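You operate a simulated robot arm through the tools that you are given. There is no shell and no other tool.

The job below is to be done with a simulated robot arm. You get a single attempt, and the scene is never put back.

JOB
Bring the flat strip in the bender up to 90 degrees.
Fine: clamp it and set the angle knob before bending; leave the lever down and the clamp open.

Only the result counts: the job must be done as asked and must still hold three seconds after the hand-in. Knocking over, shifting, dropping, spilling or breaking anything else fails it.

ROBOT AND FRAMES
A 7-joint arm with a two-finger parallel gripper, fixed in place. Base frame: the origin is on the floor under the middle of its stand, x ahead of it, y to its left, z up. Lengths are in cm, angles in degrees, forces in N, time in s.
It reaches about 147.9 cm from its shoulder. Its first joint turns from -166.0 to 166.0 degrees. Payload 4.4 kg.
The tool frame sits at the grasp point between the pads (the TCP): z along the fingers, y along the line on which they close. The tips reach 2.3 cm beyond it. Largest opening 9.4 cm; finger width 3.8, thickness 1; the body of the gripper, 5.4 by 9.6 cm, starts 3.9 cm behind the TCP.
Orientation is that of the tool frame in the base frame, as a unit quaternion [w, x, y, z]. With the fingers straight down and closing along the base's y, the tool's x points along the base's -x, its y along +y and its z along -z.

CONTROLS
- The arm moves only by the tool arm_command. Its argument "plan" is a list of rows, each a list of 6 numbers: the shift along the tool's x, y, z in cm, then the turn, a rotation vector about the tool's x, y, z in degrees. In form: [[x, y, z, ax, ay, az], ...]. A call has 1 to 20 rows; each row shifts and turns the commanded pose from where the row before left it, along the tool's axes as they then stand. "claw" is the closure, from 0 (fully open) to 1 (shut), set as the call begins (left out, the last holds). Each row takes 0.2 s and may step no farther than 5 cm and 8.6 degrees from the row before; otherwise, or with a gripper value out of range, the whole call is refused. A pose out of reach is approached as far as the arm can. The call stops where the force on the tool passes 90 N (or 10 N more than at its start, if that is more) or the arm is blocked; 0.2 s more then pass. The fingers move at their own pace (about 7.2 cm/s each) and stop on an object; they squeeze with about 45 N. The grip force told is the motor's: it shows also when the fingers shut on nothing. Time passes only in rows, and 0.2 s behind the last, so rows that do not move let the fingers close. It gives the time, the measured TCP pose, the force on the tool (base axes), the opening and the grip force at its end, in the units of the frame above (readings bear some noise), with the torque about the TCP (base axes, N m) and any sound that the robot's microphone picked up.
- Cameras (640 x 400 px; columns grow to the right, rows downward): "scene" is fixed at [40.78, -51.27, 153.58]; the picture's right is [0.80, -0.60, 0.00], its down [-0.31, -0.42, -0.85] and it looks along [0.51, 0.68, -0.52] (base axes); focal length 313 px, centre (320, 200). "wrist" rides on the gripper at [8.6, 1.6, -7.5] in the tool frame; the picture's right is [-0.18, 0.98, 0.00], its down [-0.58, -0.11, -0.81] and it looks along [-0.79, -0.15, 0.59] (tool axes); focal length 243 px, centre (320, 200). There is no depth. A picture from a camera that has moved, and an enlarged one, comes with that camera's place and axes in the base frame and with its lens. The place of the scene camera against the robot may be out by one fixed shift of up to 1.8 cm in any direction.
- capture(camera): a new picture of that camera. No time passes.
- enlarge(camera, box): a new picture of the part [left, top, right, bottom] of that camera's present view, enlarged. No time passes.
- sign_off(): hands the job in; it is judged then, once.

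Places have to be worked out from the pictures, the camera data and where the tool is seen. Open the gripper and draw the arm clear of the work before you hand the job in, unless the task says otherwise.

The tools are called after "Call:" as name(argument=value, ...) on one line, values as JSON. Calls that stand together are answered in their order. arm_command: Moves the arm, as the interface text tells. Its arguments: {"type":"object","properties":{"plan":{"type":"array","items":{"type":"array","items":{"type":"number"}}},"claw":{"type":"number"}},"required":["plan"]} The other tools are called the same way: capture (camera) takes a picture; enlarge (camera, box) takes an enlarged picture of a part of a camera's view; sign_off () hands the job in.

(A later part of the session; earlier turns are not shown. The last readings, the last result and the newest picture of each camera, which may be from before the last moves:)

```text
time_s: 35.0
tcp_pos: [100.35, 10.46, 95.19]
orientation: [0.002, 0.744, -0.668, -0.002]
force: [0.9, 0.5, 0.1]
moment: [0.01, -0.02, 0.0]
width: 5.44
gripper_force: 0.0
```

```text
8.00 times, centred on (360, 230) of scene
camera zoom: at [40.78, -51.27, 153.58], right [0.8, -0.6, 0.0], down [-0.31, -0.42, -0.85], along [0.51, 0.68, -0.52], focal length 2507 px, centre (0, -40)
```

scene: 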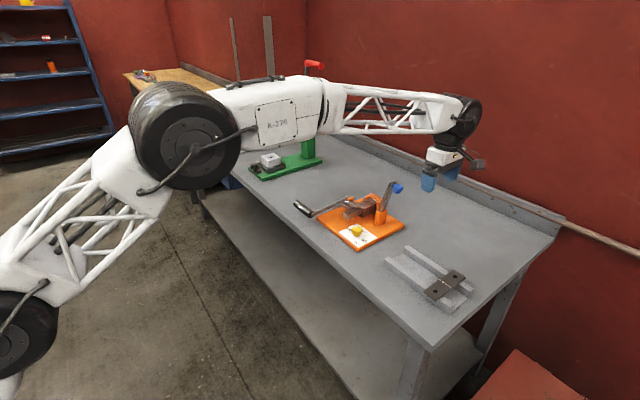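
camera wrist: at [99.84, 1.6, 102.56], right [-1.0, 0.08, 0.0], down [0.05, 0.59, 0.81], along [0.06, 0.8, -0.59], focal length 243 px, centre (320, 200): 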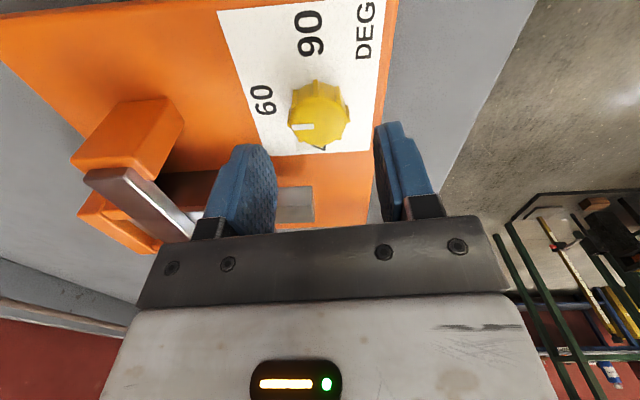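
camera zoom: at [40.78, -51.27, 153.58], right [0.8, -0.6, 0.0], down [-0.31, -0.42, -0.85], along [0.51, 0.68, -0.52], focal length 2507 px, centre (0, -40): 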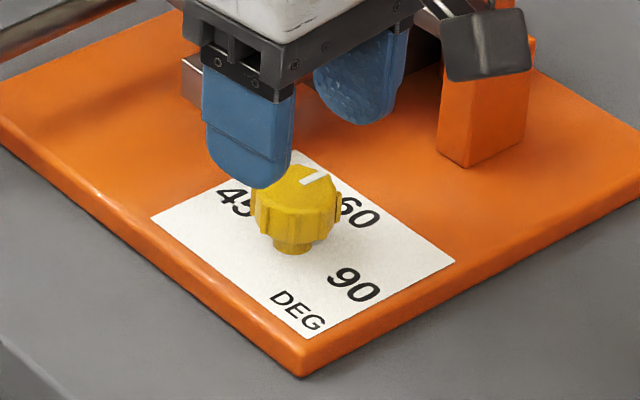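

Call:
enlarge(camera="wrist", box=[230, 0, 400, 160])

```text
2.50 times, centred on (315, 80) of wrist
camera zoom: at [99.84, 1.6, 102.56], right [-1.0, 0.08, 0.0], down [0.05, 0.59, 0.81], along [0.06, 0.8, -0.59], focal length 606 px, centre (332, 500)
```

zoom: 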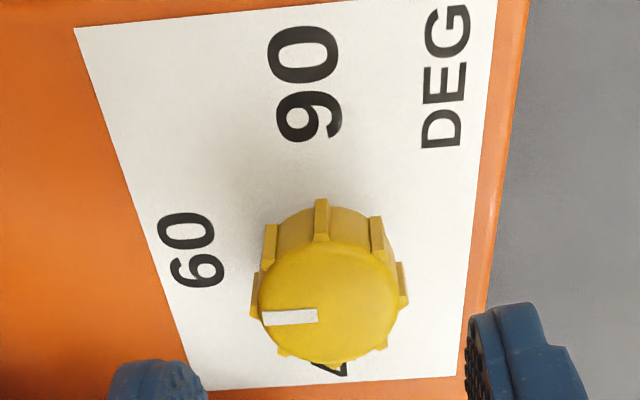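

The pointer is now exactly along +x (60), and label spacing suggests 90 lies about 80° further. I lower onto the knob again and regrip.

Call:
arm_command(plan=[[-0.03, 0, 2.2, 0, 0, 0], [0, 0, 2.0, 0, 0, 0], [0, 0, 0.3, 0, 0, 0], [0, 0, 0, 0, 0, 0]])

Call:
arm_command(plan=[[0, 0, 0, 0, 0, 0], [0, 0, 0, 0, 0, 0], [0, 0, 0, 0, 0, 0], [0, 0, 0, 0, 0, 0]], claw=1)

```text
time_s: 36.0
tcp_pos: [100.47, 10.34, 90.71]
orientation: [0.001, 0.743, -0.669, -0.002]
force: [0.3, -0.1, -0.9]
moment: [0.0, 0.02, -0.01]
width: 5.46
gripper_force: 0.0
```

```text
time_s: 37.0
tcp_pos: [100.5, 10.37, 90.65]
orientation: [0.002, 0.743, -0.669, -0.001]
force: [34.3, 6.7, -10.1]
moment: [0.2, -1.13, -0.02]
width: 3.37
gripper_force: 45.0
```

Call:
arm_command(plan=[[0, -0.07, 0, 0, 0, 0], [0, 0, 0, 0, 0, 8], [0, 0, 0, 0, 0, 8], [0, 0, 0, 0, 0, 8], [0, 0, 0, 0, 0, 0]])

```text
time_s: 38.2
tcp_pos: [100.44, 10.43, 90.7]
orientation: [-0.002, -0.588, 0.809, 0.002]
force: [-5.6, -0.4, 3.5]
moment: [-0.01, -0.54, 0.01]
width: 3.36
gripper_force: 44.5
```

Well centred. I continue turning.

Call:
arm_command(plan=[[0, 0, 0, 0, 0, 8], [0, 0, 0, 0, 0, 8], [0, 0, 0, 0, 0, 8], [0, 0, 0, 0, 0, 0]])

Call:
arm_command(plan=[[0, 0, 0, 0, 0, 8], [0, 0, 0, 0, 0, 8], [0, 0, 0, 0, 0, 0]])

Call:
capture(camera="wrist")

```text
time_s: 39.2
tcp_pos: [100.51, 10.35, 90.66]
orientation: [-0.002, -0.406, 0.914, 0.001]
force: [-22.7, -3.8, 10.1]
moment: [-0.72, 0.2, -0.01]
width: 3.37
gripper_force: 44.8
```

```text
time_s: 40.0
tcp_pos: [100.42, 10.43, 90.66]
orientation: [-0.003, -0.275, 0.961, 0.0]
force: [-26.4, -10.3, 5.5]
moment: [-0.55, -0.16, -0.02]
width: 3.37
gripper_force: 44.8
```

```text
taken
camera wrist: at [92.38, 7.19, 98.09], right [-0.36, 0.93, 0.0], down [0.56, 0.22, 0.8], along [0.75, 0.29, -0.6], focal length 243 px, centre (320, 200)
```

wrist: 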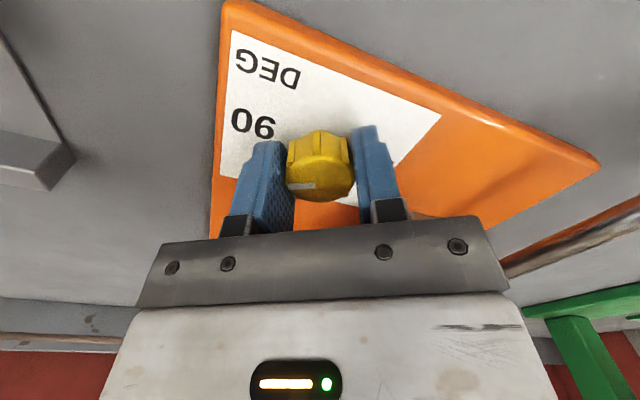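

Call:
arm_command(plan=[[0.05, 0.01, 0, 0, 0, 0], [0, 0, 0, 0, 0, 8], [0, 0, 0, 0, 0, 8], [0, 0, 0, 0, 0, 0]])

Call:
enlarge(camera="wrist", box=[220, 40, 400, 220])

```text
time_s: 41.0
tcp_pos: [100.41, 10.51, 90.66]
orientation: [-0.001, -0.14, 0.99, 0.001]
force: [-4.3, -6.8, -1.8]
moment: [-0.31, -1.2, -0.01]
width: 3.33
gripper_force: 45.1
```

```text
2.22 times, centred on (310, 130) of wrist
camera zoom: at [91.81, 9.59, 98.08], right [-0.09, 1.0, 0.0], down [0.59, 0.06, 0.8], along [0.8, 0.08, -0.59], focal length 539 px, centre (342, 356)
```

zoom: 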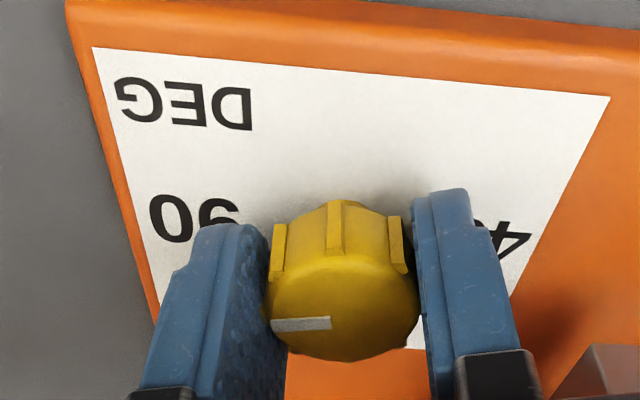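

The pointer is now at about 169° from +y. I release and rise to compare it with the 90 label.

Call:
arm_command(plan=[[0, 0, 0, 0, 0, 0], [0, 0, 0, 0, 0, 0], [0, 0, 0, 0, 0, 0], [0, 0, -3, 0, 0, 0], [0, 0, -4, 0, 0, 0], [0, 0, -4, 0, 0, 0], [0, 0, 0, 0, 0, 0]], claw=0.42)

Call:
enlarge(camera="wrist", box=[230, 0, 400, 120])

Call:
capture(camera="wrist")

```text
time_s: 42.6
tcp_pos: [100.52, 10.69, 101.72]
orientation: [-0.003, -0.139, 0.99, 0.0]
force: [1.3, -0.2, 0.0]
moment: [0.02, -0.03, -0.03]
width: 5.42
gripper_force: 0.1
```

```text
3.33 times, centred on (315, 60) of wrist
camera zoom: at [91.88, 9.71, 109.11], right [-0.09, 1.0, 0.0], down [0.59, 0.06, 0.8], along [0.8, 0.08, -0.6], focal length 809 px, centre (337, 667)
```

zoom: 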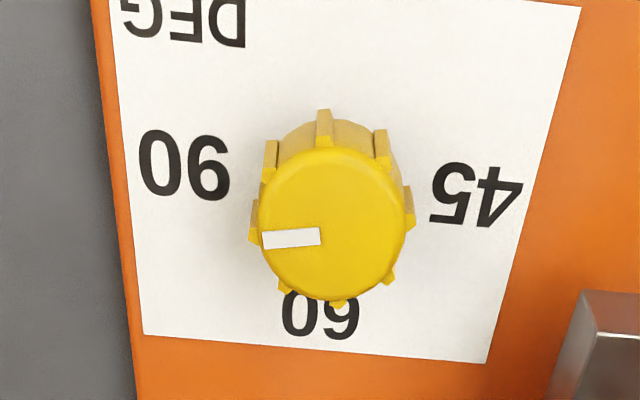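

```text
taken
camera wrist: at [91.88, 9.71, 109.11], right [-0.09, 1.0, 0.0], down [0.59, 0.06, 0.8], along [0.8, 0.08, -0.6], focal length 243 px, centre (320, 200)
```

wrist: 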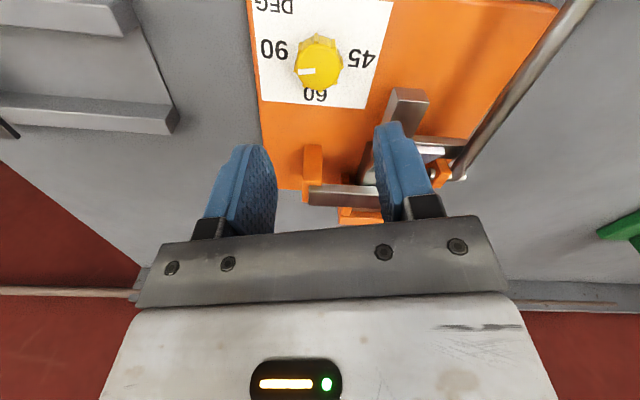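

The pointer sits about 5–6° short of the centre of the "90" label. I go back down, regrip and turn a little further, watching the torque for an end stop.

Call:
arm_command(plan=[[0, 0, 4, 0, 0, 0], [0, 0, 3.5, 0, 0, 0], [0, 0, 2.5, 0, 0, 0], [0, 0, 1.0, 0, 0, 0], [0, 0, 0, 0, 0, 0]])

Call:
arm_command(plan=[[0, 0, 0, 0, 0, 0], [0, 0, 0, 0, 0, 0], [0, 0, 0, 0, 0, 0], [0, 0, 0, 0, 0, 0]], claw=1)

```text
time_s: 43.8
tcp_pos: [100.39, 10.45, 90.65]
orientation: [-0.003, -0.139, 0.99, 0.0]
force: [-0.1, 0.0, 0.1]
moment: [0.03, -0.01, 0.02]
width: 5.46
gripper_force: 0.0
```

```text
time_s: 44.8
tcp_pos: [100.45, 10.41, 90.65]
orientation: [-0.003, -0.138, 0.99, 0.0]
force: [3.5, -3.6, -2.6]
moment: [-0.49, -0.49, -0.01]
width: 3.32
gripper_force: 45.1
```

Well centred. Now small clockwise turns of 3° each with torque readings.

Call:
arm_command(plan=[[0, 0, 0, 0, 0, 3], [0, 0, 0, 0, 0, 0]])

Call:
arm_command(plan=[[0, 0, 0, 0, 0, 3], [0, 0, 0, 0, 0, 0]])

```text
time_s: 45.4
tcp_pos: [100.42, 10.46, 90.58]
orientation: [-0.004, -0.114, 0.994, 0.002]
force: [1.3, -1.6, 1.2]
moment: [-0.09, 0.06, 0.33]
width: 3.33
gripper_force: 45.3
```

```text
time_s: 46.0
tcp_pos: [100.33, 10.38, 90.67]
orientation: [-0.002, -0.087, 0.996, -0.001]
force: [-0.6, 1.4, 2.4]
moment: [-0.11, -0.07, 0.32]
width: 3.29
gripper_force: 44.6
```

Torque jumped to 0.33 N·m immediately and stayed there, so the knob is already at its end stop at the 90 side. I release, rise, and check the pointer.

Call:
arm_command(plan=[[0, 0, 0, 0, 0, 0], [0, 0, 0, 0, 0, 0], [0, 0, 0, 0, 0, 0], [0, 0, -3, 0, 0, 0], [0, 0, -4, 0, 0, 0], [0, 0, -4, 0, 0, 0], [0, 0, 0, 0, 0, 0]], claw=0.42)

Call:
enlarge(camera="wrist", box=[230, 0, 400, 120])

Call:
enlarge(camera="scene", box=[280, 170, 420, 258])

```text
time_s: 47.6
tcp_pos: [100.43, 10.47, 101.74]
orientation: [-0.004, -0.087, 0.996, 0.001]
force: [-0.7, -0.1, -1.0]
moment: [0.01, -0.02, 0.0]
width: 5.45
gripper_force: 0.0
```

```text
3.33 times, centred on (315, 60) of wrist
camera zoom: at [91.69, 10.45, 109.17], right [0.01, 1.0, 0.0], down [0.6, -0.01, 0.8], along [0.8, -0.01, -0.6], focal length 809 px, centre (337, 667)
```

zoom: 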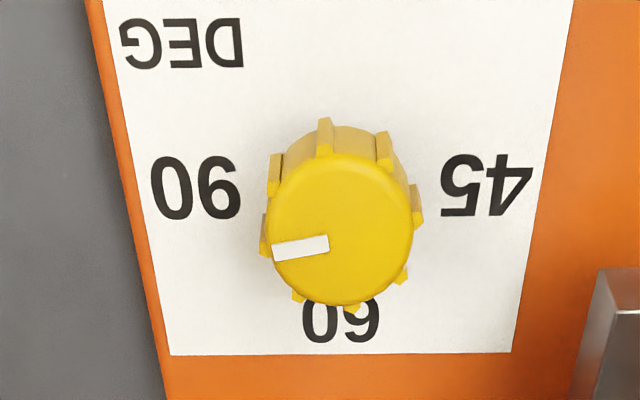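

```text
4.55 times, centred on (350, 214) of scene
camera zoom: at [40.78, -51.27, 153.58], right [0.8, -0.6, 0.0], down [-0.31, -0.42, -0.85], along [0.51, 0.68, -0.52], focal length 1425 px, centre (184, 136)
```

zoom: 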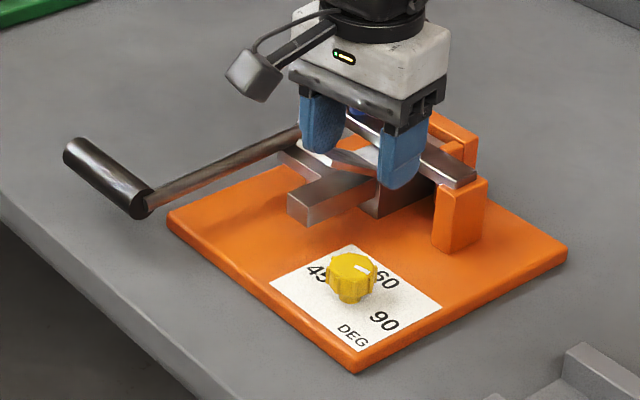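

The pointer is at its stop on the 90 side and the clamp is still down. Next I rise, turn the tool back so its x axis is along −y, and go out to the front above the bend handle (about (92.4, 26–36, 90.8)).

Call:
arm_command(plan=[[0, 0, -4, 0, 0, 0], [0, 0, -4, 0, 0, 0], [0, 0, 0, 0, 0, -8], [0, 0, 0, 0, 0, -8], [0, 0, 0, 0, 0, -8], [0, 0, 0, 0, 0, -8], [0, 0, 0, 0, 0, -8], [0, 0, 0, 0, 0, -8], [0, 0, 0, 0, 0, -8], [0, 0, 0, 0, 0, -8], [0, 0, 0, 0, 0, -8], [0, 0, 0, 0, 0, -8], [-3.1, 2.5, 0, 0, 0, 0], [-3.1, 2.5, 0, 0, 0, 0], [-3.1, 2.5, 0, 0, 0, 0], [-3.1, 2.5, 0, 0, 0, 0], [-3.1, 2.5, 0, 0, 0, 0], [-3.1, 2.5, 0, 0, 0, 0], [-3.0, 2.5, 0, 0, 0, 0], [0, 0, 0, 0, 0, 0]])

Call:
arm_command(plan=[[0, 0, 0, 7.5, 0, 0], [0, 0, 0, 7.5, 0, 0], [0, 0, 0, 7.5, 0, 0], [0, 0, 0, 7.5, 0, 0], [0, 0, 0, 7.5, 0, 0], [0, 0, 0, 7.5, 0, 0], [0, 0, 0, 0, 0, 0]])

Call:
capture(camera="wrist")

Call:
capture(camera="scene")

```text
time_s: 51.8
tcp_pos: [83.36, 31.94, 109.67]
orientation: [-0.002, -0.707, 0.707, 0.002]
force: [0.0, -0.8, 0.2]
moment: [0.0, 0.01, 0.0]
width: 5.45
gripper_force: 0.0
```

```text
time_s: 53.4
tcp_pos: [82.94, 31.95, 109.75]
orientation: [-0.271, 0.654, -0.653, 0.269]
force: [0.5, -0.2, 0.6]
moment: [0.0, 0.02, 0.0]
width: 5.46
gripper_force: 0.0
```

```text
taken
camera wrist: at [76.68, 23.31, 113.82], right [-0.7, 0.18, -0.69], down [-0.49, 0.58, 0.65], along [0.52, 0.79, -0.31], focal length 243 px, centre (320, 200)
```

wrist: 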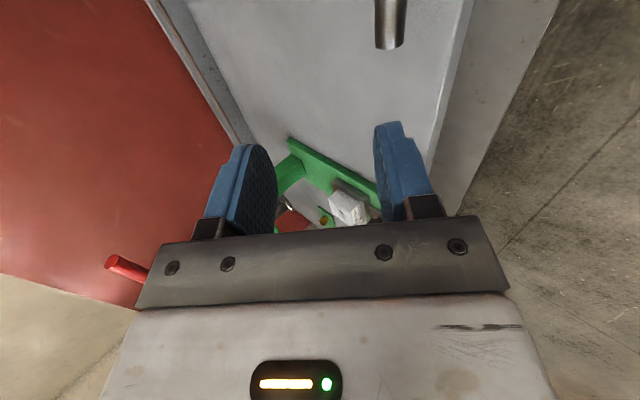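

```text
taken
```

scene: 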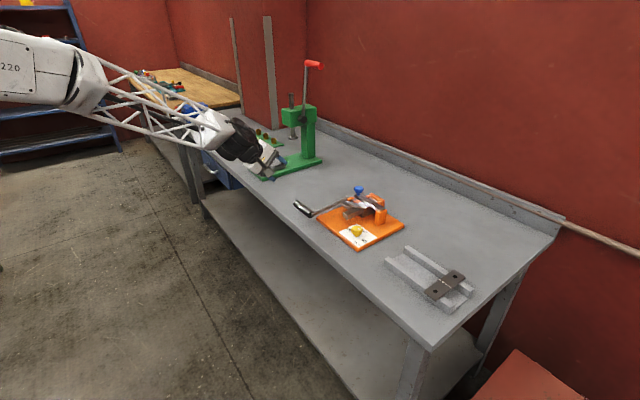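

The handle is visible with its tip at about (92.4, 35.4, 90.8), matching my estimate. With the tool pitched 45° forward, I move to about 8 cm short of the handle along the approach axis.

Call:
arm_command(plan=[[0, 2.3, 4, 0, 0, 0], [0, 2.3, 4, 0, 0, 0], [0, 2.1, 4, 0, 0, 0], [0, 0, 0, 0, 0, 0]])

Call:
capture(camera="wrist")

Call:
enlarge(camera="scene", box=[250, 130, 410, 258])

```text
time_s: 54.4
tcp_pos: [86.8, 32.15, 96.4]
orientation: [-0.27, 0.654, -0.654, 0.268]
force: [0.8, -0.3, 0.8]
moment: [0.02, 0.01, 0.0]
width: 5.48
gripper_force: 0.0
```

```text
taken
camera wrist: at [80.51, 23.45, 100.41], right [-0.7, 0.18, -0.69], down [-0.49, 0.58, 0.65], along [0.52, 0.79, -0.32], focal length 243 px, centre (320, 200)
```

wrist: 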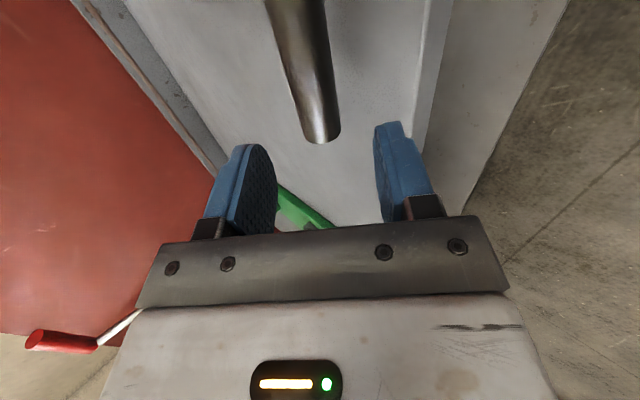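

```text
3.12 times, centred on (330, 194) of scene
camera zoom: at [40.78, -51.27, 153.58], right [0.8, -0.6, 0.0], down [-0.31, -0.42, -0.85], along [0.51, 0.68, -0.52], focal length 979 px, centre (289, 219)
```

zoom: 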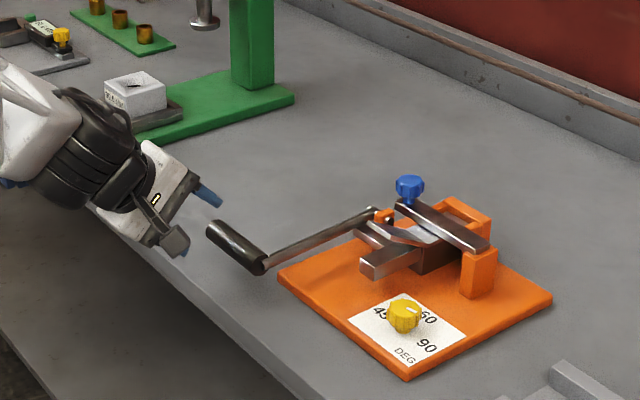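

I advance 4 cm along the approach axis and look again.

Call:
arm_command(plan=[[0, -0.2, 2, 0, 0, 0], [0, 0, 2, 0, 0, 0], [0, 0, 0, 0, 0, 0]])

Call:
capture(camera="wrist")

Call:
enlarge(camera="scene", box=[270, 170, 380, 240])

```text
time_s: 55.2
tcp_pos: [89.95, 32.15, 93.65]
orientation: [0.27, -0.654, 0.654, -0.269]
force: [0.5, 0.2, 0.0]
moment: [-0.01, 0.03, 0.02]
width: 5.48
gripper_force: 0.1
```

```text
taken
camera wrist: at [83.48, 23.33, 97.77], right [-0.7, 0.18, -0.69], down [-0.49, 0.58, 0.65], along [0.52, 0.79, -0.32], focal length 243 px, centre (320, 200)
```

wrist: 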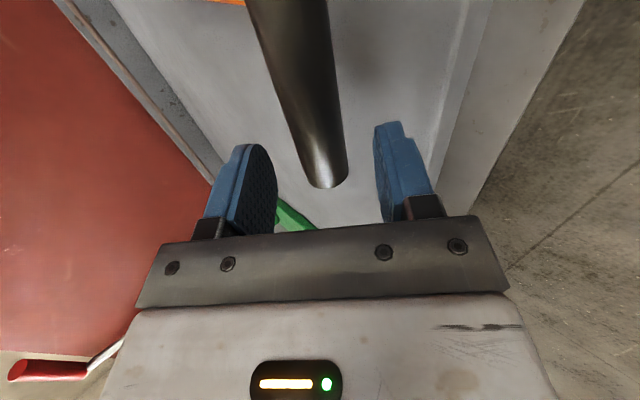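

```text
5.71 times, centred on (325, 205) of scene
camera zoom: at [40.78, -51.27, 153.58], right [0.8, -0.6, 0.0], down [-0.31, -0.42, -0.85], along [0.51, 0.68, -0.52], focal length 1791 px, centre (291, 171)
```

zoom: 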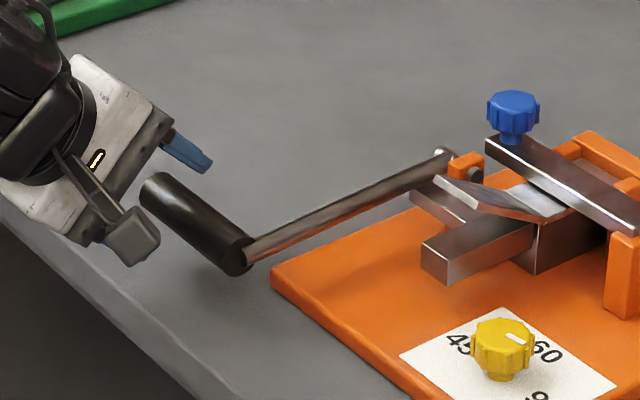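

The handle axis resolves to about (91.1, 92.4) and sits mid-gap. I advance 1.8 cm so it lies between the pads, shifting 0.5 cm toward −y.

Call:
arm_command(plan=[[0.5, 0, 0.9, 0, 0, 0], [0, 0, 0.9, 0, 0, 0], [0, 0, 0, 0, 0, 0]])

Call:
capture(camera="wrist")

Call:
enlarge(camera="scene", box=[270, 170, 380, 240])

```text
time_s: 56.0
tcp_pos: [91.01, 31.63, 92.38]
orientation: [-0.269, 0.654, -0.654, 0.27]
force: [0.3, -0.9, 0.6]
moment: [0.0, 0.01, 0.02]
width: 5.44
gripper_force: 0.0
```

```text
taken
camera wrist: at [84.72, 22.85, 96.51], right [-0.7, 0.18, -0.69], down [-0.49, 0.58, 0.65], along [0.52, 0.79, -0.32], focal length 243 px, centre (320, 200)
```

wrist: 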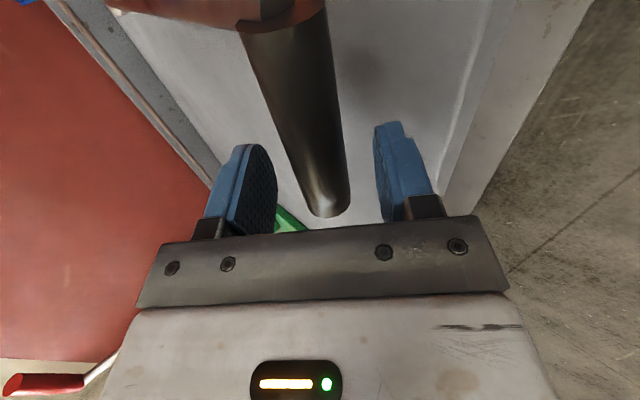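

```text
5.71 times, centred on (325, 205) of scene
camera zoom: at [40.78, -51.27, 153.58], right [0.8, -0.6, 0.0], down [-0.31, -0.42, -0.85], along [0.51, 0.68, -0.52], focal length 1791 px, centre (291, 171)
```

zoom: 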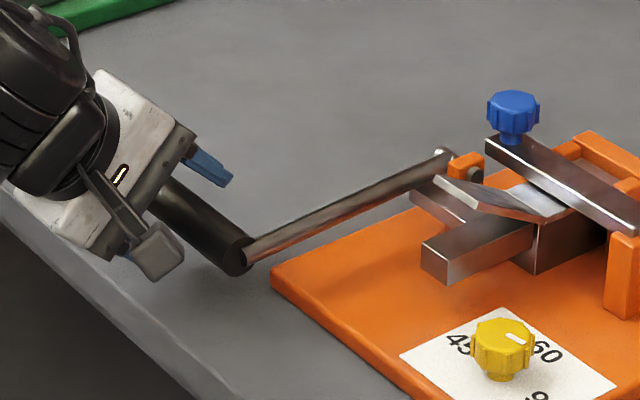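

The handle lies centred between the fingers. I narrow the opening to a loose cage (about 4.2 cm) and start lifting with the lower finger along the lever's arc (pivot about (109.1, 93), radius about 17.5), beginning with a small portion.

Call:
arm_command(plan=[[0, 0, 0, 0, 0, 0], [0, 0, 0, 0, 0, 0], [0, -0.4, 0, 0, 0, 0], [0, -0.4, 0, 0, 0, 0], [0, -0.64, -0.66, 0, 0, 0], [0, -1.13, -1.03, 0, 0, 0], [0, 0, 0, 0, 0, 0]], claw=0.55)

Call:
capture(camera="wrist")

Call:
enlarge(camera="scene", box=[270, 150, 400, 240])

```text
time_s: 57.6
tcp_pos: [91.56, 31.5, 95.25]
orientation: [0.269, -0.654, 0.654, -0.268]
force: [-4.5, 1.5, -2.3]
moment: [0.1, 0.11, 0.01]
width: 4.46
gripper_force: 2.6
```

```text
taken
camera wrist: at [85.27, 22.85, 99.51], right [-0.7, 0.18, -0.69], down [-0.49, 0.58, 0.65], along [0.52, 0.79, -0.32], focal length 243 px, centre (320, 200)
```

wrist: 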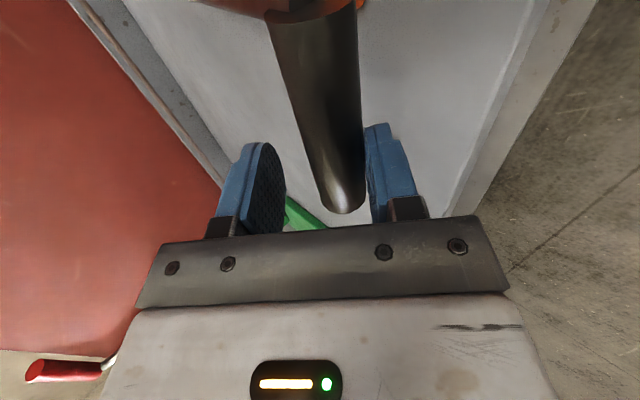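

```text
4.44 times, centred on (335, 195) of scene
camera zoom: at [40.78, -51.27, 153.58], right [0.8, -0.6, 0.0], down [-0.31, -0.42, -0.85], along [0.51, 0.68, -0.52], focal length 1393 px, centre (253, 222)
```

zoom: 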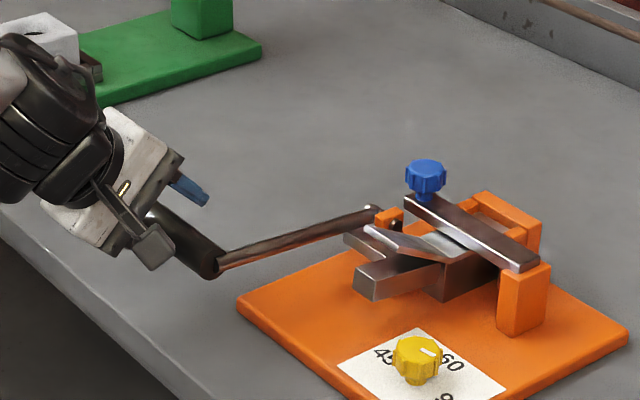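

The lower finger is carrying the handle with small force and the lever and leaf have started rising. I continue the arc by 20°.

Call:
arm_command(plan=[[0, -1.21, -0.93, 0, 0, 0], [0, -1.29, -0.82, 0, 0, 0], [0, -1.36, -0.71, 0, 0, 0], [0, -1.41, -0.59, 0, 0, 0], [0, 0, 0, 0, 0, 0]])

Call:
capture(camera="wrist")

Call:
enlarge(camera="scene", box=[270, 150, 400, 240])

```text
time_s: 58.8
tcp_pos: [93.21, 31.61, 101.29]
orientation: [-0.269, 0.654, -0.654, 0.269]
force: [-1.9, 0.2, -1.3]
moment: [0.06, 0.01, -0.02]
width: 4.34
gripper_force: 1.3
```

```text
taken
camera wrist: at [86.88, 22.9, 105.4], right [-0.7, 0.18, -0.69], down [-0.49, 0.58, 0.65], along [0.52, 0.79, -0.32], focal length 243 px, centre (320, 200)
```

wrist: 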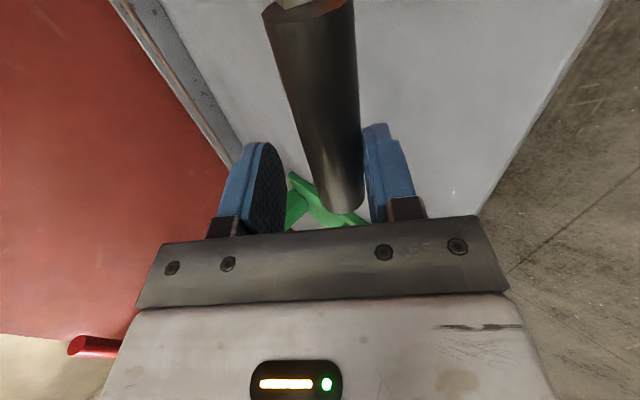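

```text
4.44 times, centred on (335, 195) of scene
camera zoom: at [40.78, -51.27, 153.58], right [0.8, -0.6, 0.0], down [-0.31, -0.42, -0.85], along [0.51, 0.68, -0.52], focal length 1393 px, centre (253, 222)
```

zoom: 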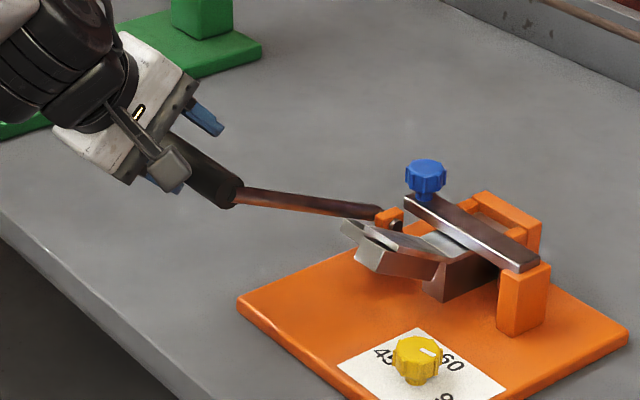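

The leaf is now about to meet the strip's free end, with negligible force. I continue 20° more, watching for load.

Call:
arm_command(plan=[[0, -1.45, -0.46, 0, 0, 0], [0, -1.49, -0.33, 0, 0, 0], [0, -1.51, -0.2, 0, 0, 0], [0, -1.53, -0.06, 0, 0, 0], [0, 0, 0, 0, 0, 0]])

Call:
enlarge(camera="scene", box=[270, 150, 400, 240])

Call:
capture(camera="wrist")

```text
time_s: 60.0
tcp_pos: [96.85, 31.5, 106.47]
orientation: [0.269, -0.654, 0.654, -0.268]
force: [-6.6, 0.1, -3.1]
moment: [0.03, 0.14, 0.06]
width: 4.55
gripper_force: 3.1
```

```text
4.44 times, centred on (335, 195) of scene
camera zoom: at [40.78, -51.27, 153.58], right [0.8, -0.6, 0.0], down [-0.31, -0.42, -0.85], along [0.51, 0.68, -0.52], focal length 1393 px, centre (253, 222)
```

zoom: 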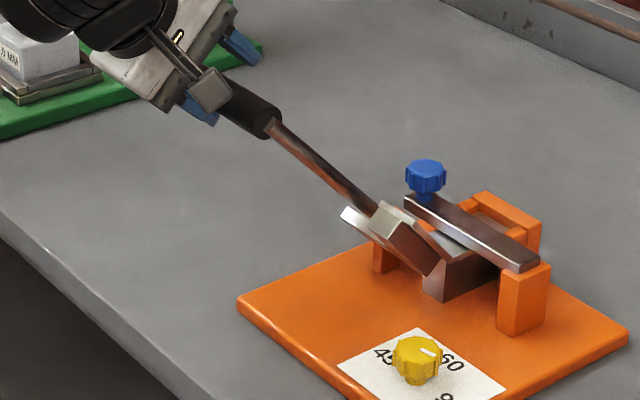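

```text
taken
camera wrist: at [90.43, 22.77, 110.53], right [-0.7, 0.18, -0.69], down [-0.49, 0.58, 0.65], along [0.52, 0.79, -0.32], focal length 243 px, centre (320, 200)
```

wrist: 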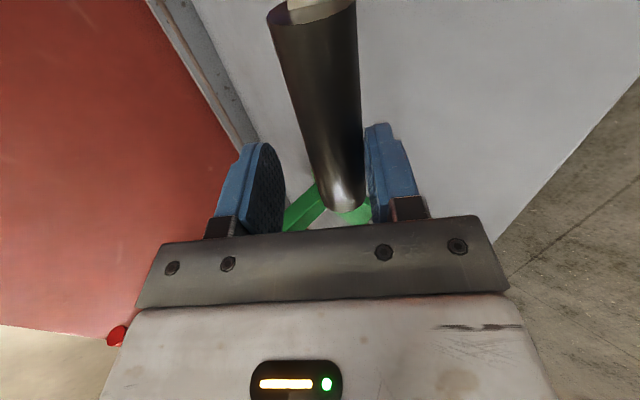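

Call:
enlarge(camera="scene", box=[335, 180, 395, 225])

```text
8.89 times, centred on (365, 202) of scene
camera zoom: at [40.78, -51.27, 153.58], right [0.8, -0.6, 0.0], down [-0.31, -0.42, -0.85], along [0.51, 0.68, -0.52], focal length 2786 px, centre (-80, 178)
```

zoom: 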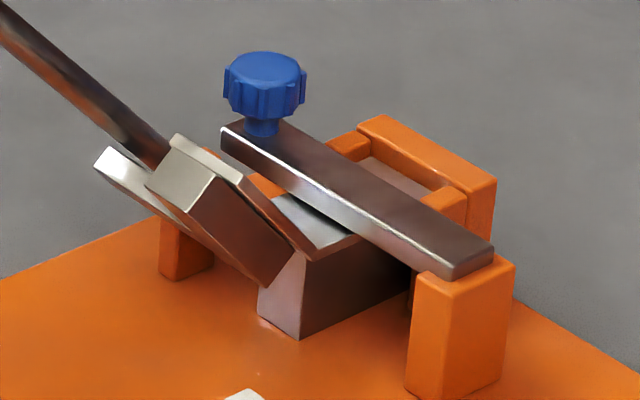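

The leaf is carrying the strip up (about 45°) with only ~7 N. I continue another 20°.

Call:
arm_command(plan=[[0, -1.53, 0.06, 0, 0, 0], [0, -1.51, 0.2, 0, 0, 0], [0, -1.49, 0.33, 0, 0, 0], [0, -1.45, 0.46, 0, 0, 0], [0, 0, 0, 0, 0, 0]])

Call:
enlarge(camera="scene", box=[300, 140, 400, 230])

Call:
capture(camera="wrist")

```text
time_s: 61.2
tcp_pos: [101.76, 31.61, 109.72]
orientation: [0.269, -0.654, 0.654, -0.269]
force: [-4.0, -1.5, -3.3]
moment: [-0.07, 0.16, -0.08]
width: 4.49
gripper_force: 3.3
```

```text
4.44 times, centred on (350, 185) of scene
camera zoom: at [40.78, -51.27, 153.58], right [0.8, -0.6, 0.0], down [-0.31, -0.42, -0.85], along [0.51, 0.68, -0.52], focal length 1393 px, centre (187, 267)
```

zoom: 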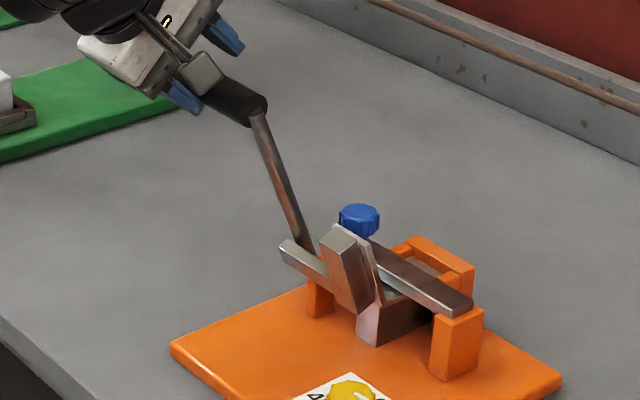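

```text
taken
camera wrist: at [95.42, 22.81, 113.89], right [-0.7, 0.18, -0.69], down [-0.49, 0.58, 0.65], along [0.52, 0.79, -0.32], focal length 243 px, centre (320, 200)
```

wrist: 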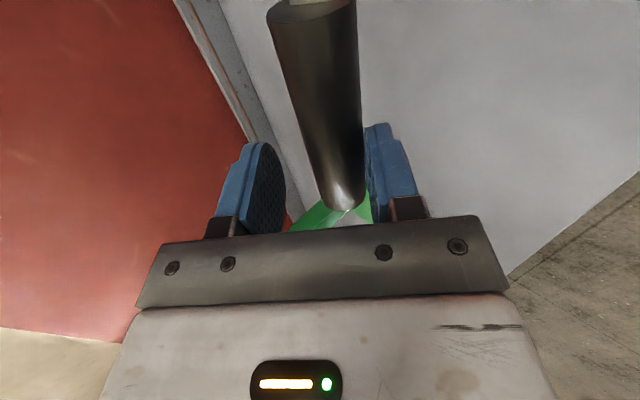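

About 65° now, strip following, clamp holding. I go on to about 80° and then slow down.

Call:
arm_command(plan=[[0, -1.41, 0.59, 0, 0, 0], [0, -1.36, 0.71, 0, 0, 0], [0, -1.29, 0.82, 0, 0, 0], [0, 0, 0, 0, 0, 0]])

Call:
enlarge(camera="scene", box=[300, 140, 400, 230])

Call:
capture(camera="wrist")

```text
time_s: 62.2
tcp_pos: [105.96, 31.55, 111.22]
orientation: [0.269, -0.654, 0.654, -0.268]
force: [-5.0, 0.8, -3.3]
moment: [0.02, 0.14, -0.09]
width: 4.51
gripper_force: 3.4
```

```text
4.44 times, centred on (350, 185) of scene
camera zoom: at [40.78, -51.27, 153.58], right [0.8, -0.6, 0.0], down [-0.31, -0.42, -0.85], along [0.51, 0.68, -0.52], focal length 1393 px, centre (187, 267)
```

zoom: 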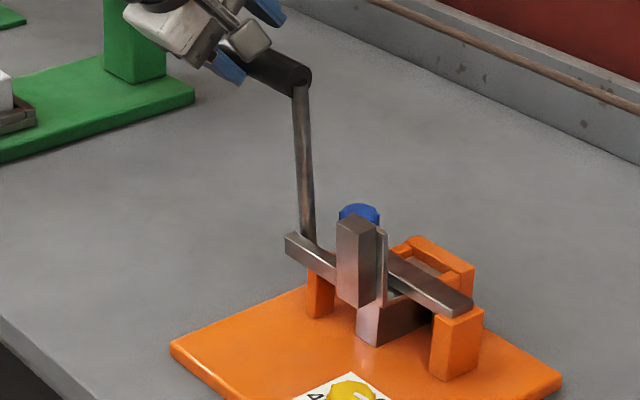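

```text
taken
camera wrist: at [99.73, 22.87, 115.27], right [-0.7, 0.18, -0.69], down [-0.49, 0.58, 0.65], along [0.52, 0.79, -0.32], focal length 243 px, centre (320, 200)
```

wrist: 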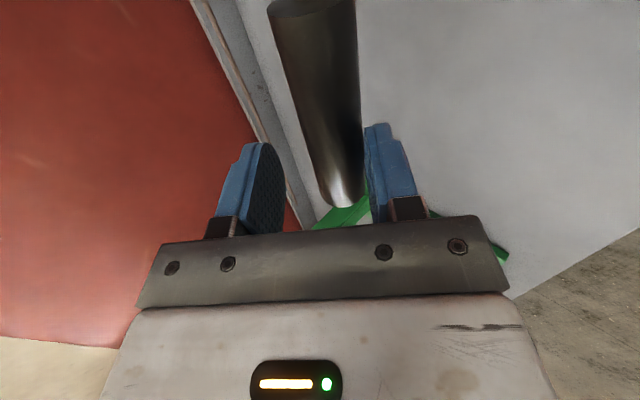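

Nearly vertical. I proceed in smaller steps and watch for the stop.

Call:
arm_command(plan=[[0, -0.62, 0.45, 0, 0, 0], [0, -0.59, 0.48, 0, 0, 0], [0, 0, 0, 0, 0, 0]])

Call:
enlarge(camera="scene", box=[335, 170, 395, 225])

```text
time_s: 63.0
tcp_pos: [107.32, 31.57, 111.31]
orientation: [-0.268, 0.654, -0.654, 0.269]
force: [-3.6, 0.7, -3.0]
moment: [0.09, 0.08, 0.0]
width: 4.44
gripper_force: 2.5
```

```text
7.27 times, centred on (365, 198) of scene
camera zoom: at [40.78, -51.27, 153.58], right [0.8, -0.6, 0.0], down [-0.31, -0.42, -0.85], along [0.51, 0.68, -0.52], focal length 2279 px, centre (-7, 218)
```

zoom: 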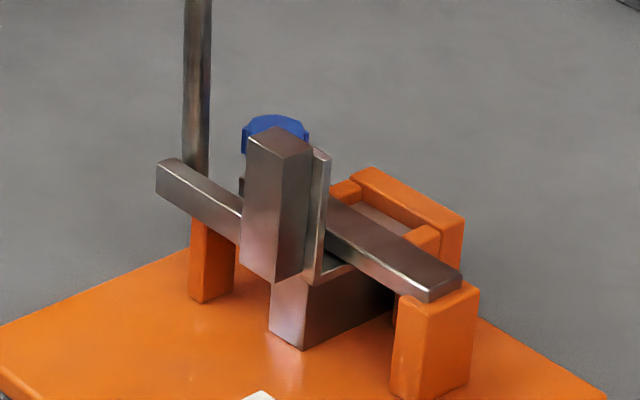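

Call:
arm_command(plan=[[0, -0.4, 0.33, 0, 0, 0], [0, -0.38, 0.34, 0, 0, 0], [0, 0, 0, 0, 0, 0]])

Call:
enlarge(camera="scene", box=[335, 170, 395, 225])

```text
time_s: 63.8
tcp_pos: [108.6, 31.59, 111.48]
orientation: [-0.269, 0.655, -0.653, 0.269]
force: [-17.5, 2.4, -13.0]
moment: [0.2, 0.43, 0.0]
width: 5.15
gripper_force: 10.0
```

```text
7.27 times, centred on (365, 198) of scene
camera zoom: at [40.78, -51.27, 153.58], right [0.8, -0.6, 0.0], down [-0.31, -0.42, -0.85], along [0.51, 0.68, -0.52], focal length 2279 px, centre (-7, 218)
```

zoom: 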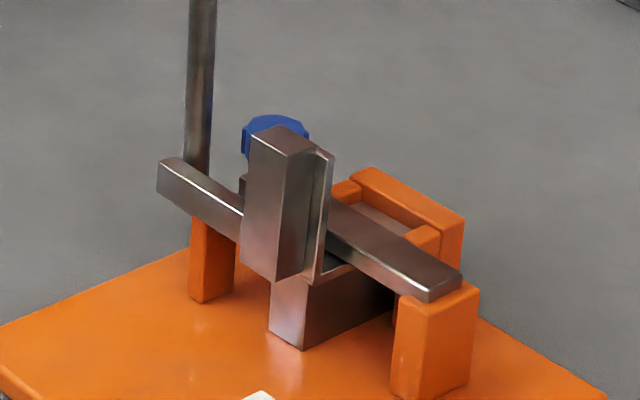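

Force rose to about 22 N and the finger is yielding, which suggests the stop. I zoom in to measure the lever and leaf verticality.

Call:
enlarge(camera="scene", box=[345, 150, 385, 210])

Call:
capture(camera="wrist")

```text
6.67 times, centred on (365, 180) of scene
camera zoom: at [40.78, -51.27, 153.58], right [0.8, -0.6, 0.0], down [-0.31, -0.42, -0.85], along [0.51, 0.68, -0.52], focal length 2090 px, centre (20, 333)
```

zoom: 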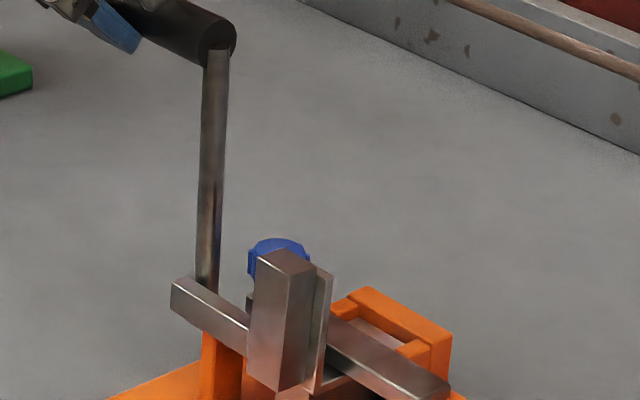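

```text
taken
camera wrist: at [102.19, 22.89, 115.43], right [-0.7, 0.18, -0.69], down [-0.49, 0.58, 0.65], along [0.52, 0.79, -0.32], focal length 243 px, centre (320, 200)
```

wrist: 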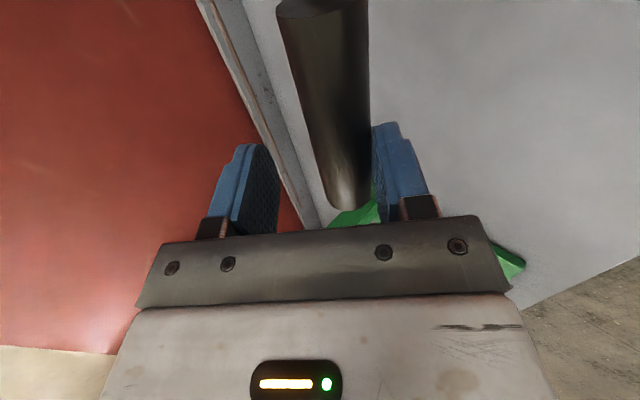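

The lever reads about 89° and something firm is resisting. I close the claw so the lower finger pushes the handle with its full ~45 N to confirm it is against the stop.

Call:
arm_command(plan=[[0, 0, 0, 0, 0, 0], [0, 0, 0, 0, 0, 0], [0, 0, 0, 0, 0, 0]], claw=1)

Call:
enlarge(camera="scene", box=[345, 150, 385, 210])

Call:
capture(camera="wrist")

```text
time_s: 64.4
tcp_pos: [108.01, 31.73, 110.12]
orientation: [-0.262, 0.657, -0.656, 0.265]
force: [-66.7, -6.7, -16.2]
moment: [0.39, 1.11, -0.67]
width: 2.74
gripper_force: 44.5
stopped in row 2: the force on the tool passed its limit at 97 N (the readings are from after the stop); the commanded pose is now the measured one
```

```text
6.67 times, centred on (365, 180) of scene
camera zoom: at [40.78, -51.27, 153.58], right [0.8, -0.6, 0.0], down [-0.31, -0.42, -0.85], along [0.51, 0.68, -0.52], focal length 2090 px, centre (20, 333)
```

zoom: 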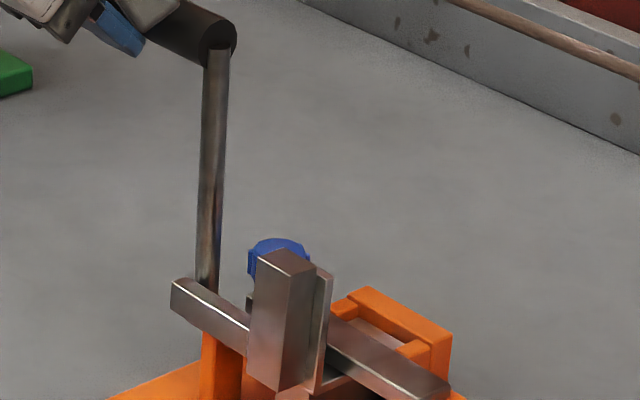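

```text
taken
camera wrist: at [101.81, 22.97, 114.4], right [-0.71, 0.18, -0.68], down [-0.48, 0.58, 0.66], along [0.52, 0.79, -0.33], focal length 243 px, centre (320, 200)
```

wrist: 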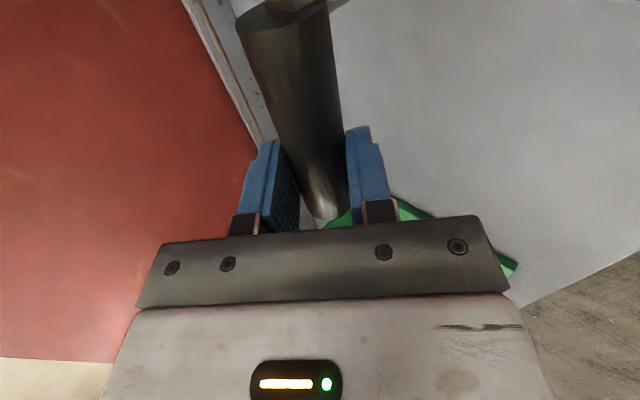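

The lever did not budge under nearly 100 N, so it is on its 90° stop. I open the claw back to a loose cage and begin lowering the lever, checking that the strip stays up.

Call:
arm_command(plan=[[0, 0, 0, 0, 0, 0], [0, 0, 0, 0, 0, 0], [0, 0, 0, 0, 0, 0]], claw=0.5)

Call:
capture(camera="wrist")

Call:
enlarge(camera="scene", box=[335, 150, 395, 225])

```text
time_s: 65.2
tcp_pos: [108.34, 31.6, 110.59]
orientation: [-0.265, 0.656, -0.655, 0.266]
force: [0.0, 0.2, -0.3]
moment: [0.02, -0.01, 0.01]
width: 4.68
gripper_force: 0.2
```

```text
taken
camera wrist: at [102.03, 22.9, 114.86], right [-0.71, 0.18, -0.68], down [-0.48, 0.58, 0.65], along [0.52, 0.79, -0.32], focal length 243 px, centre (320, 200)
```

wrist: 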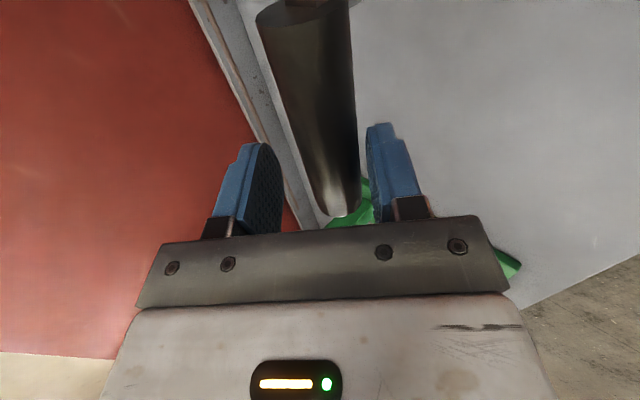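

```text
5.33 times, centred on (365, 188) of scene
camera zoom: at [40.78, -51.27, 153.58], right [0.8, -0.6, 0.0], down [-0.31, -0.42, -0.85], along [0.51, 0.68, -0.52], focal length 1672 px, centre (80, 267)
```

zoom: 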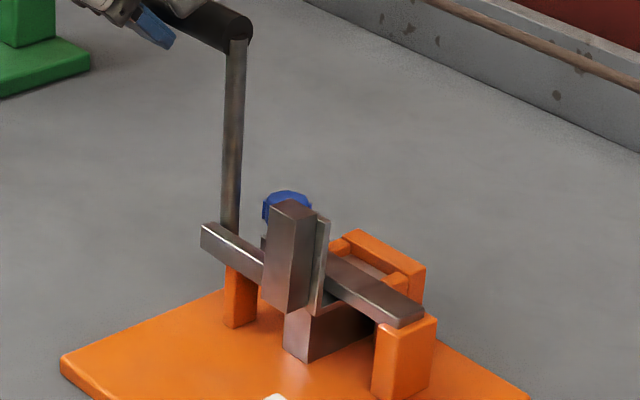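

The lever stays put and the claw is a loose cage again. I lower the lever along the reversed arc, first 30°.

Call:
arm_command(plan=[[0, 0.6, -0.4, 0, 0, 0], [0, 1.13, -1.03, 0, 0, 0], [0, 1.21, -0.93, 0, 0, 0], [0, 1.29, -0.82, 0, 0, 0], [0, 1.36, -0.71, 0, 0, 0], [0, 1.41, -0.59, 0, 0, 0], [0, 0, 0, 0, 0, 0]])

Call:
capture(camera="wrist")

Call:
enlarge(camera="scene", box=[325, 150, 395, 225])

```text
time_s: 66.8
tcp_pos: [100.22, 31.57, 109.15]
orientation: [-0.264, 0.656, -0.655, 0.267]
force: [-1.5, 0.2, -1.3]
moment: [0.05, 0.04, -0.03]
width: 4.79
gripper_force: 1.4
```

```text
taken
camera wrist: at [93.81, 22.94, 113.23], right [-0.71, 0.18, -0.68], down [-0.48, 0.58, 0.65], along [0.52, 0.79, -0.32], focal length 243 px, centre (320, 200)
```

wrist: 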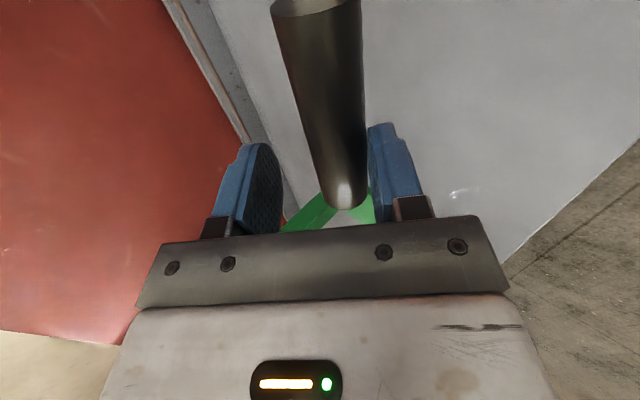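

```text
5.33 times, centred on (360, 188) of scene
camera zoom: at [40.78, -51.27, 153.58], right [0.8, -0.6, 0.0], down [-0.31, -0.42, -0.85], along [0.51, 0.68, -0.52], focal length 1672 px, centre (107, 267)
```

zoom: 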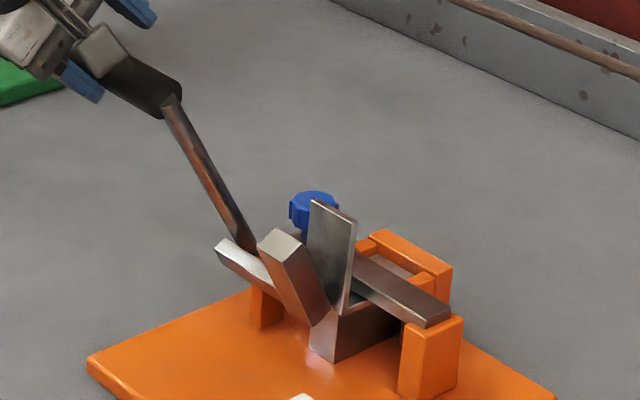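

The strip stays up while the leaf comes down. I zoom in on the strip to measure its angle.

Call:
enlarge(camera="scene", box=[360, 180, 400, 215])

```text
11.43 times, centred on (380, 198) of scene
camera zoom: at [40.78, -51.27, 153.58], right [0.8, -0.6, 0.0], down [-0.31, -0.42, -0.85], along [0.51, 0.68, -0.52], focal length 3582 px, centre (-366, 229)
```

zoom: 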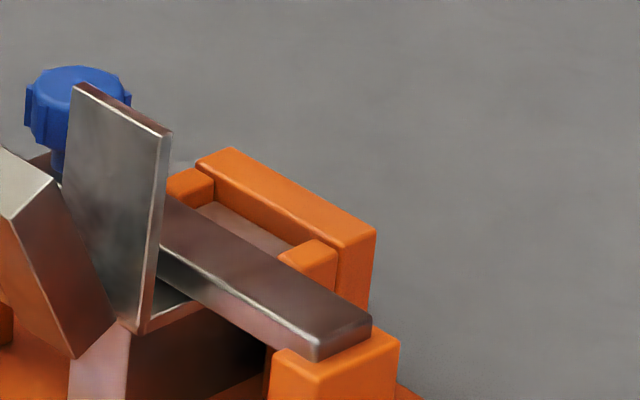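

The strip measures roughly 90–91.5°, so it is fully bent. I continue lowering the lever.

Call:
arm_command(plan=[[0, 1.45, -0.46, 0, 0, 0], [0, 1.49, -0.33, 0, 0, 0], [0, 1.51, -0.2, 0, 0, 0], [0, 1.53, -0.06, 0, 0, 0], [0, 1.53, 0.06, 0, 0, 0], [0, 1.51, 0.2, 0, 0, 0], [0, 0, 0, 0, 0, 0]])

Call:
capture(camera="wrist")

Call:
enlarge(camera="scene", box=[290, 150, 400, 240])

```text
time_s: 68.4
tcp_pos: [93.06, 31.62, 103.34]
orientation: [-0.265, 0.656, -0.655, 0.267]
force: [-1.8, 0.8, -2.5]
moment: [0.05, 0.09, -0.05]
width: 4.8
gripper_force: 1.6
```

```text
taken
camera wrist: at [86.76, 22.88, 107.5], right [-0.71, 0.18, -0.68], down [-0.48, 0.58, 0.65], along [0.52, 0.79, -0.32], focal length 243 px, centre (320, 200)
```

wrist: 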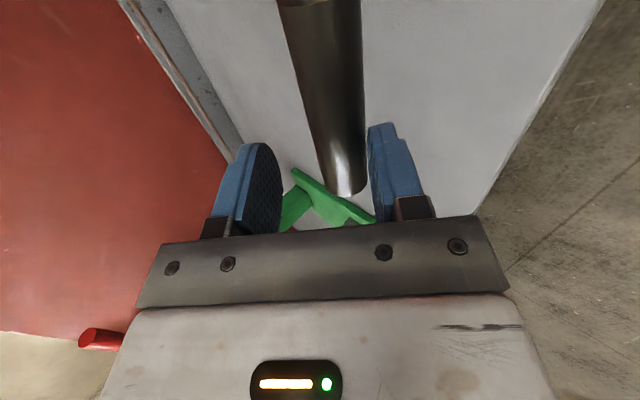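

```text
4.44 times, centred on (345, 195) of scene
camera zoom: at [40.78, -51.27, 153.58], right [0.8, -0.6, 0.0], down [-0.31, -0.42, -0.85], along [0.51, 0.68, -0.52], focal length 1393 px, centre (209, 222)
```

zoom: 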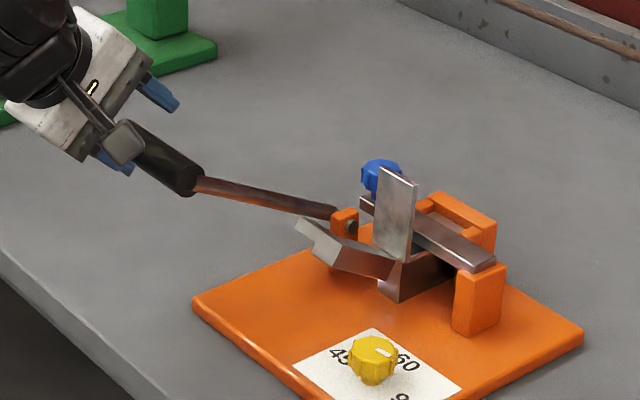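

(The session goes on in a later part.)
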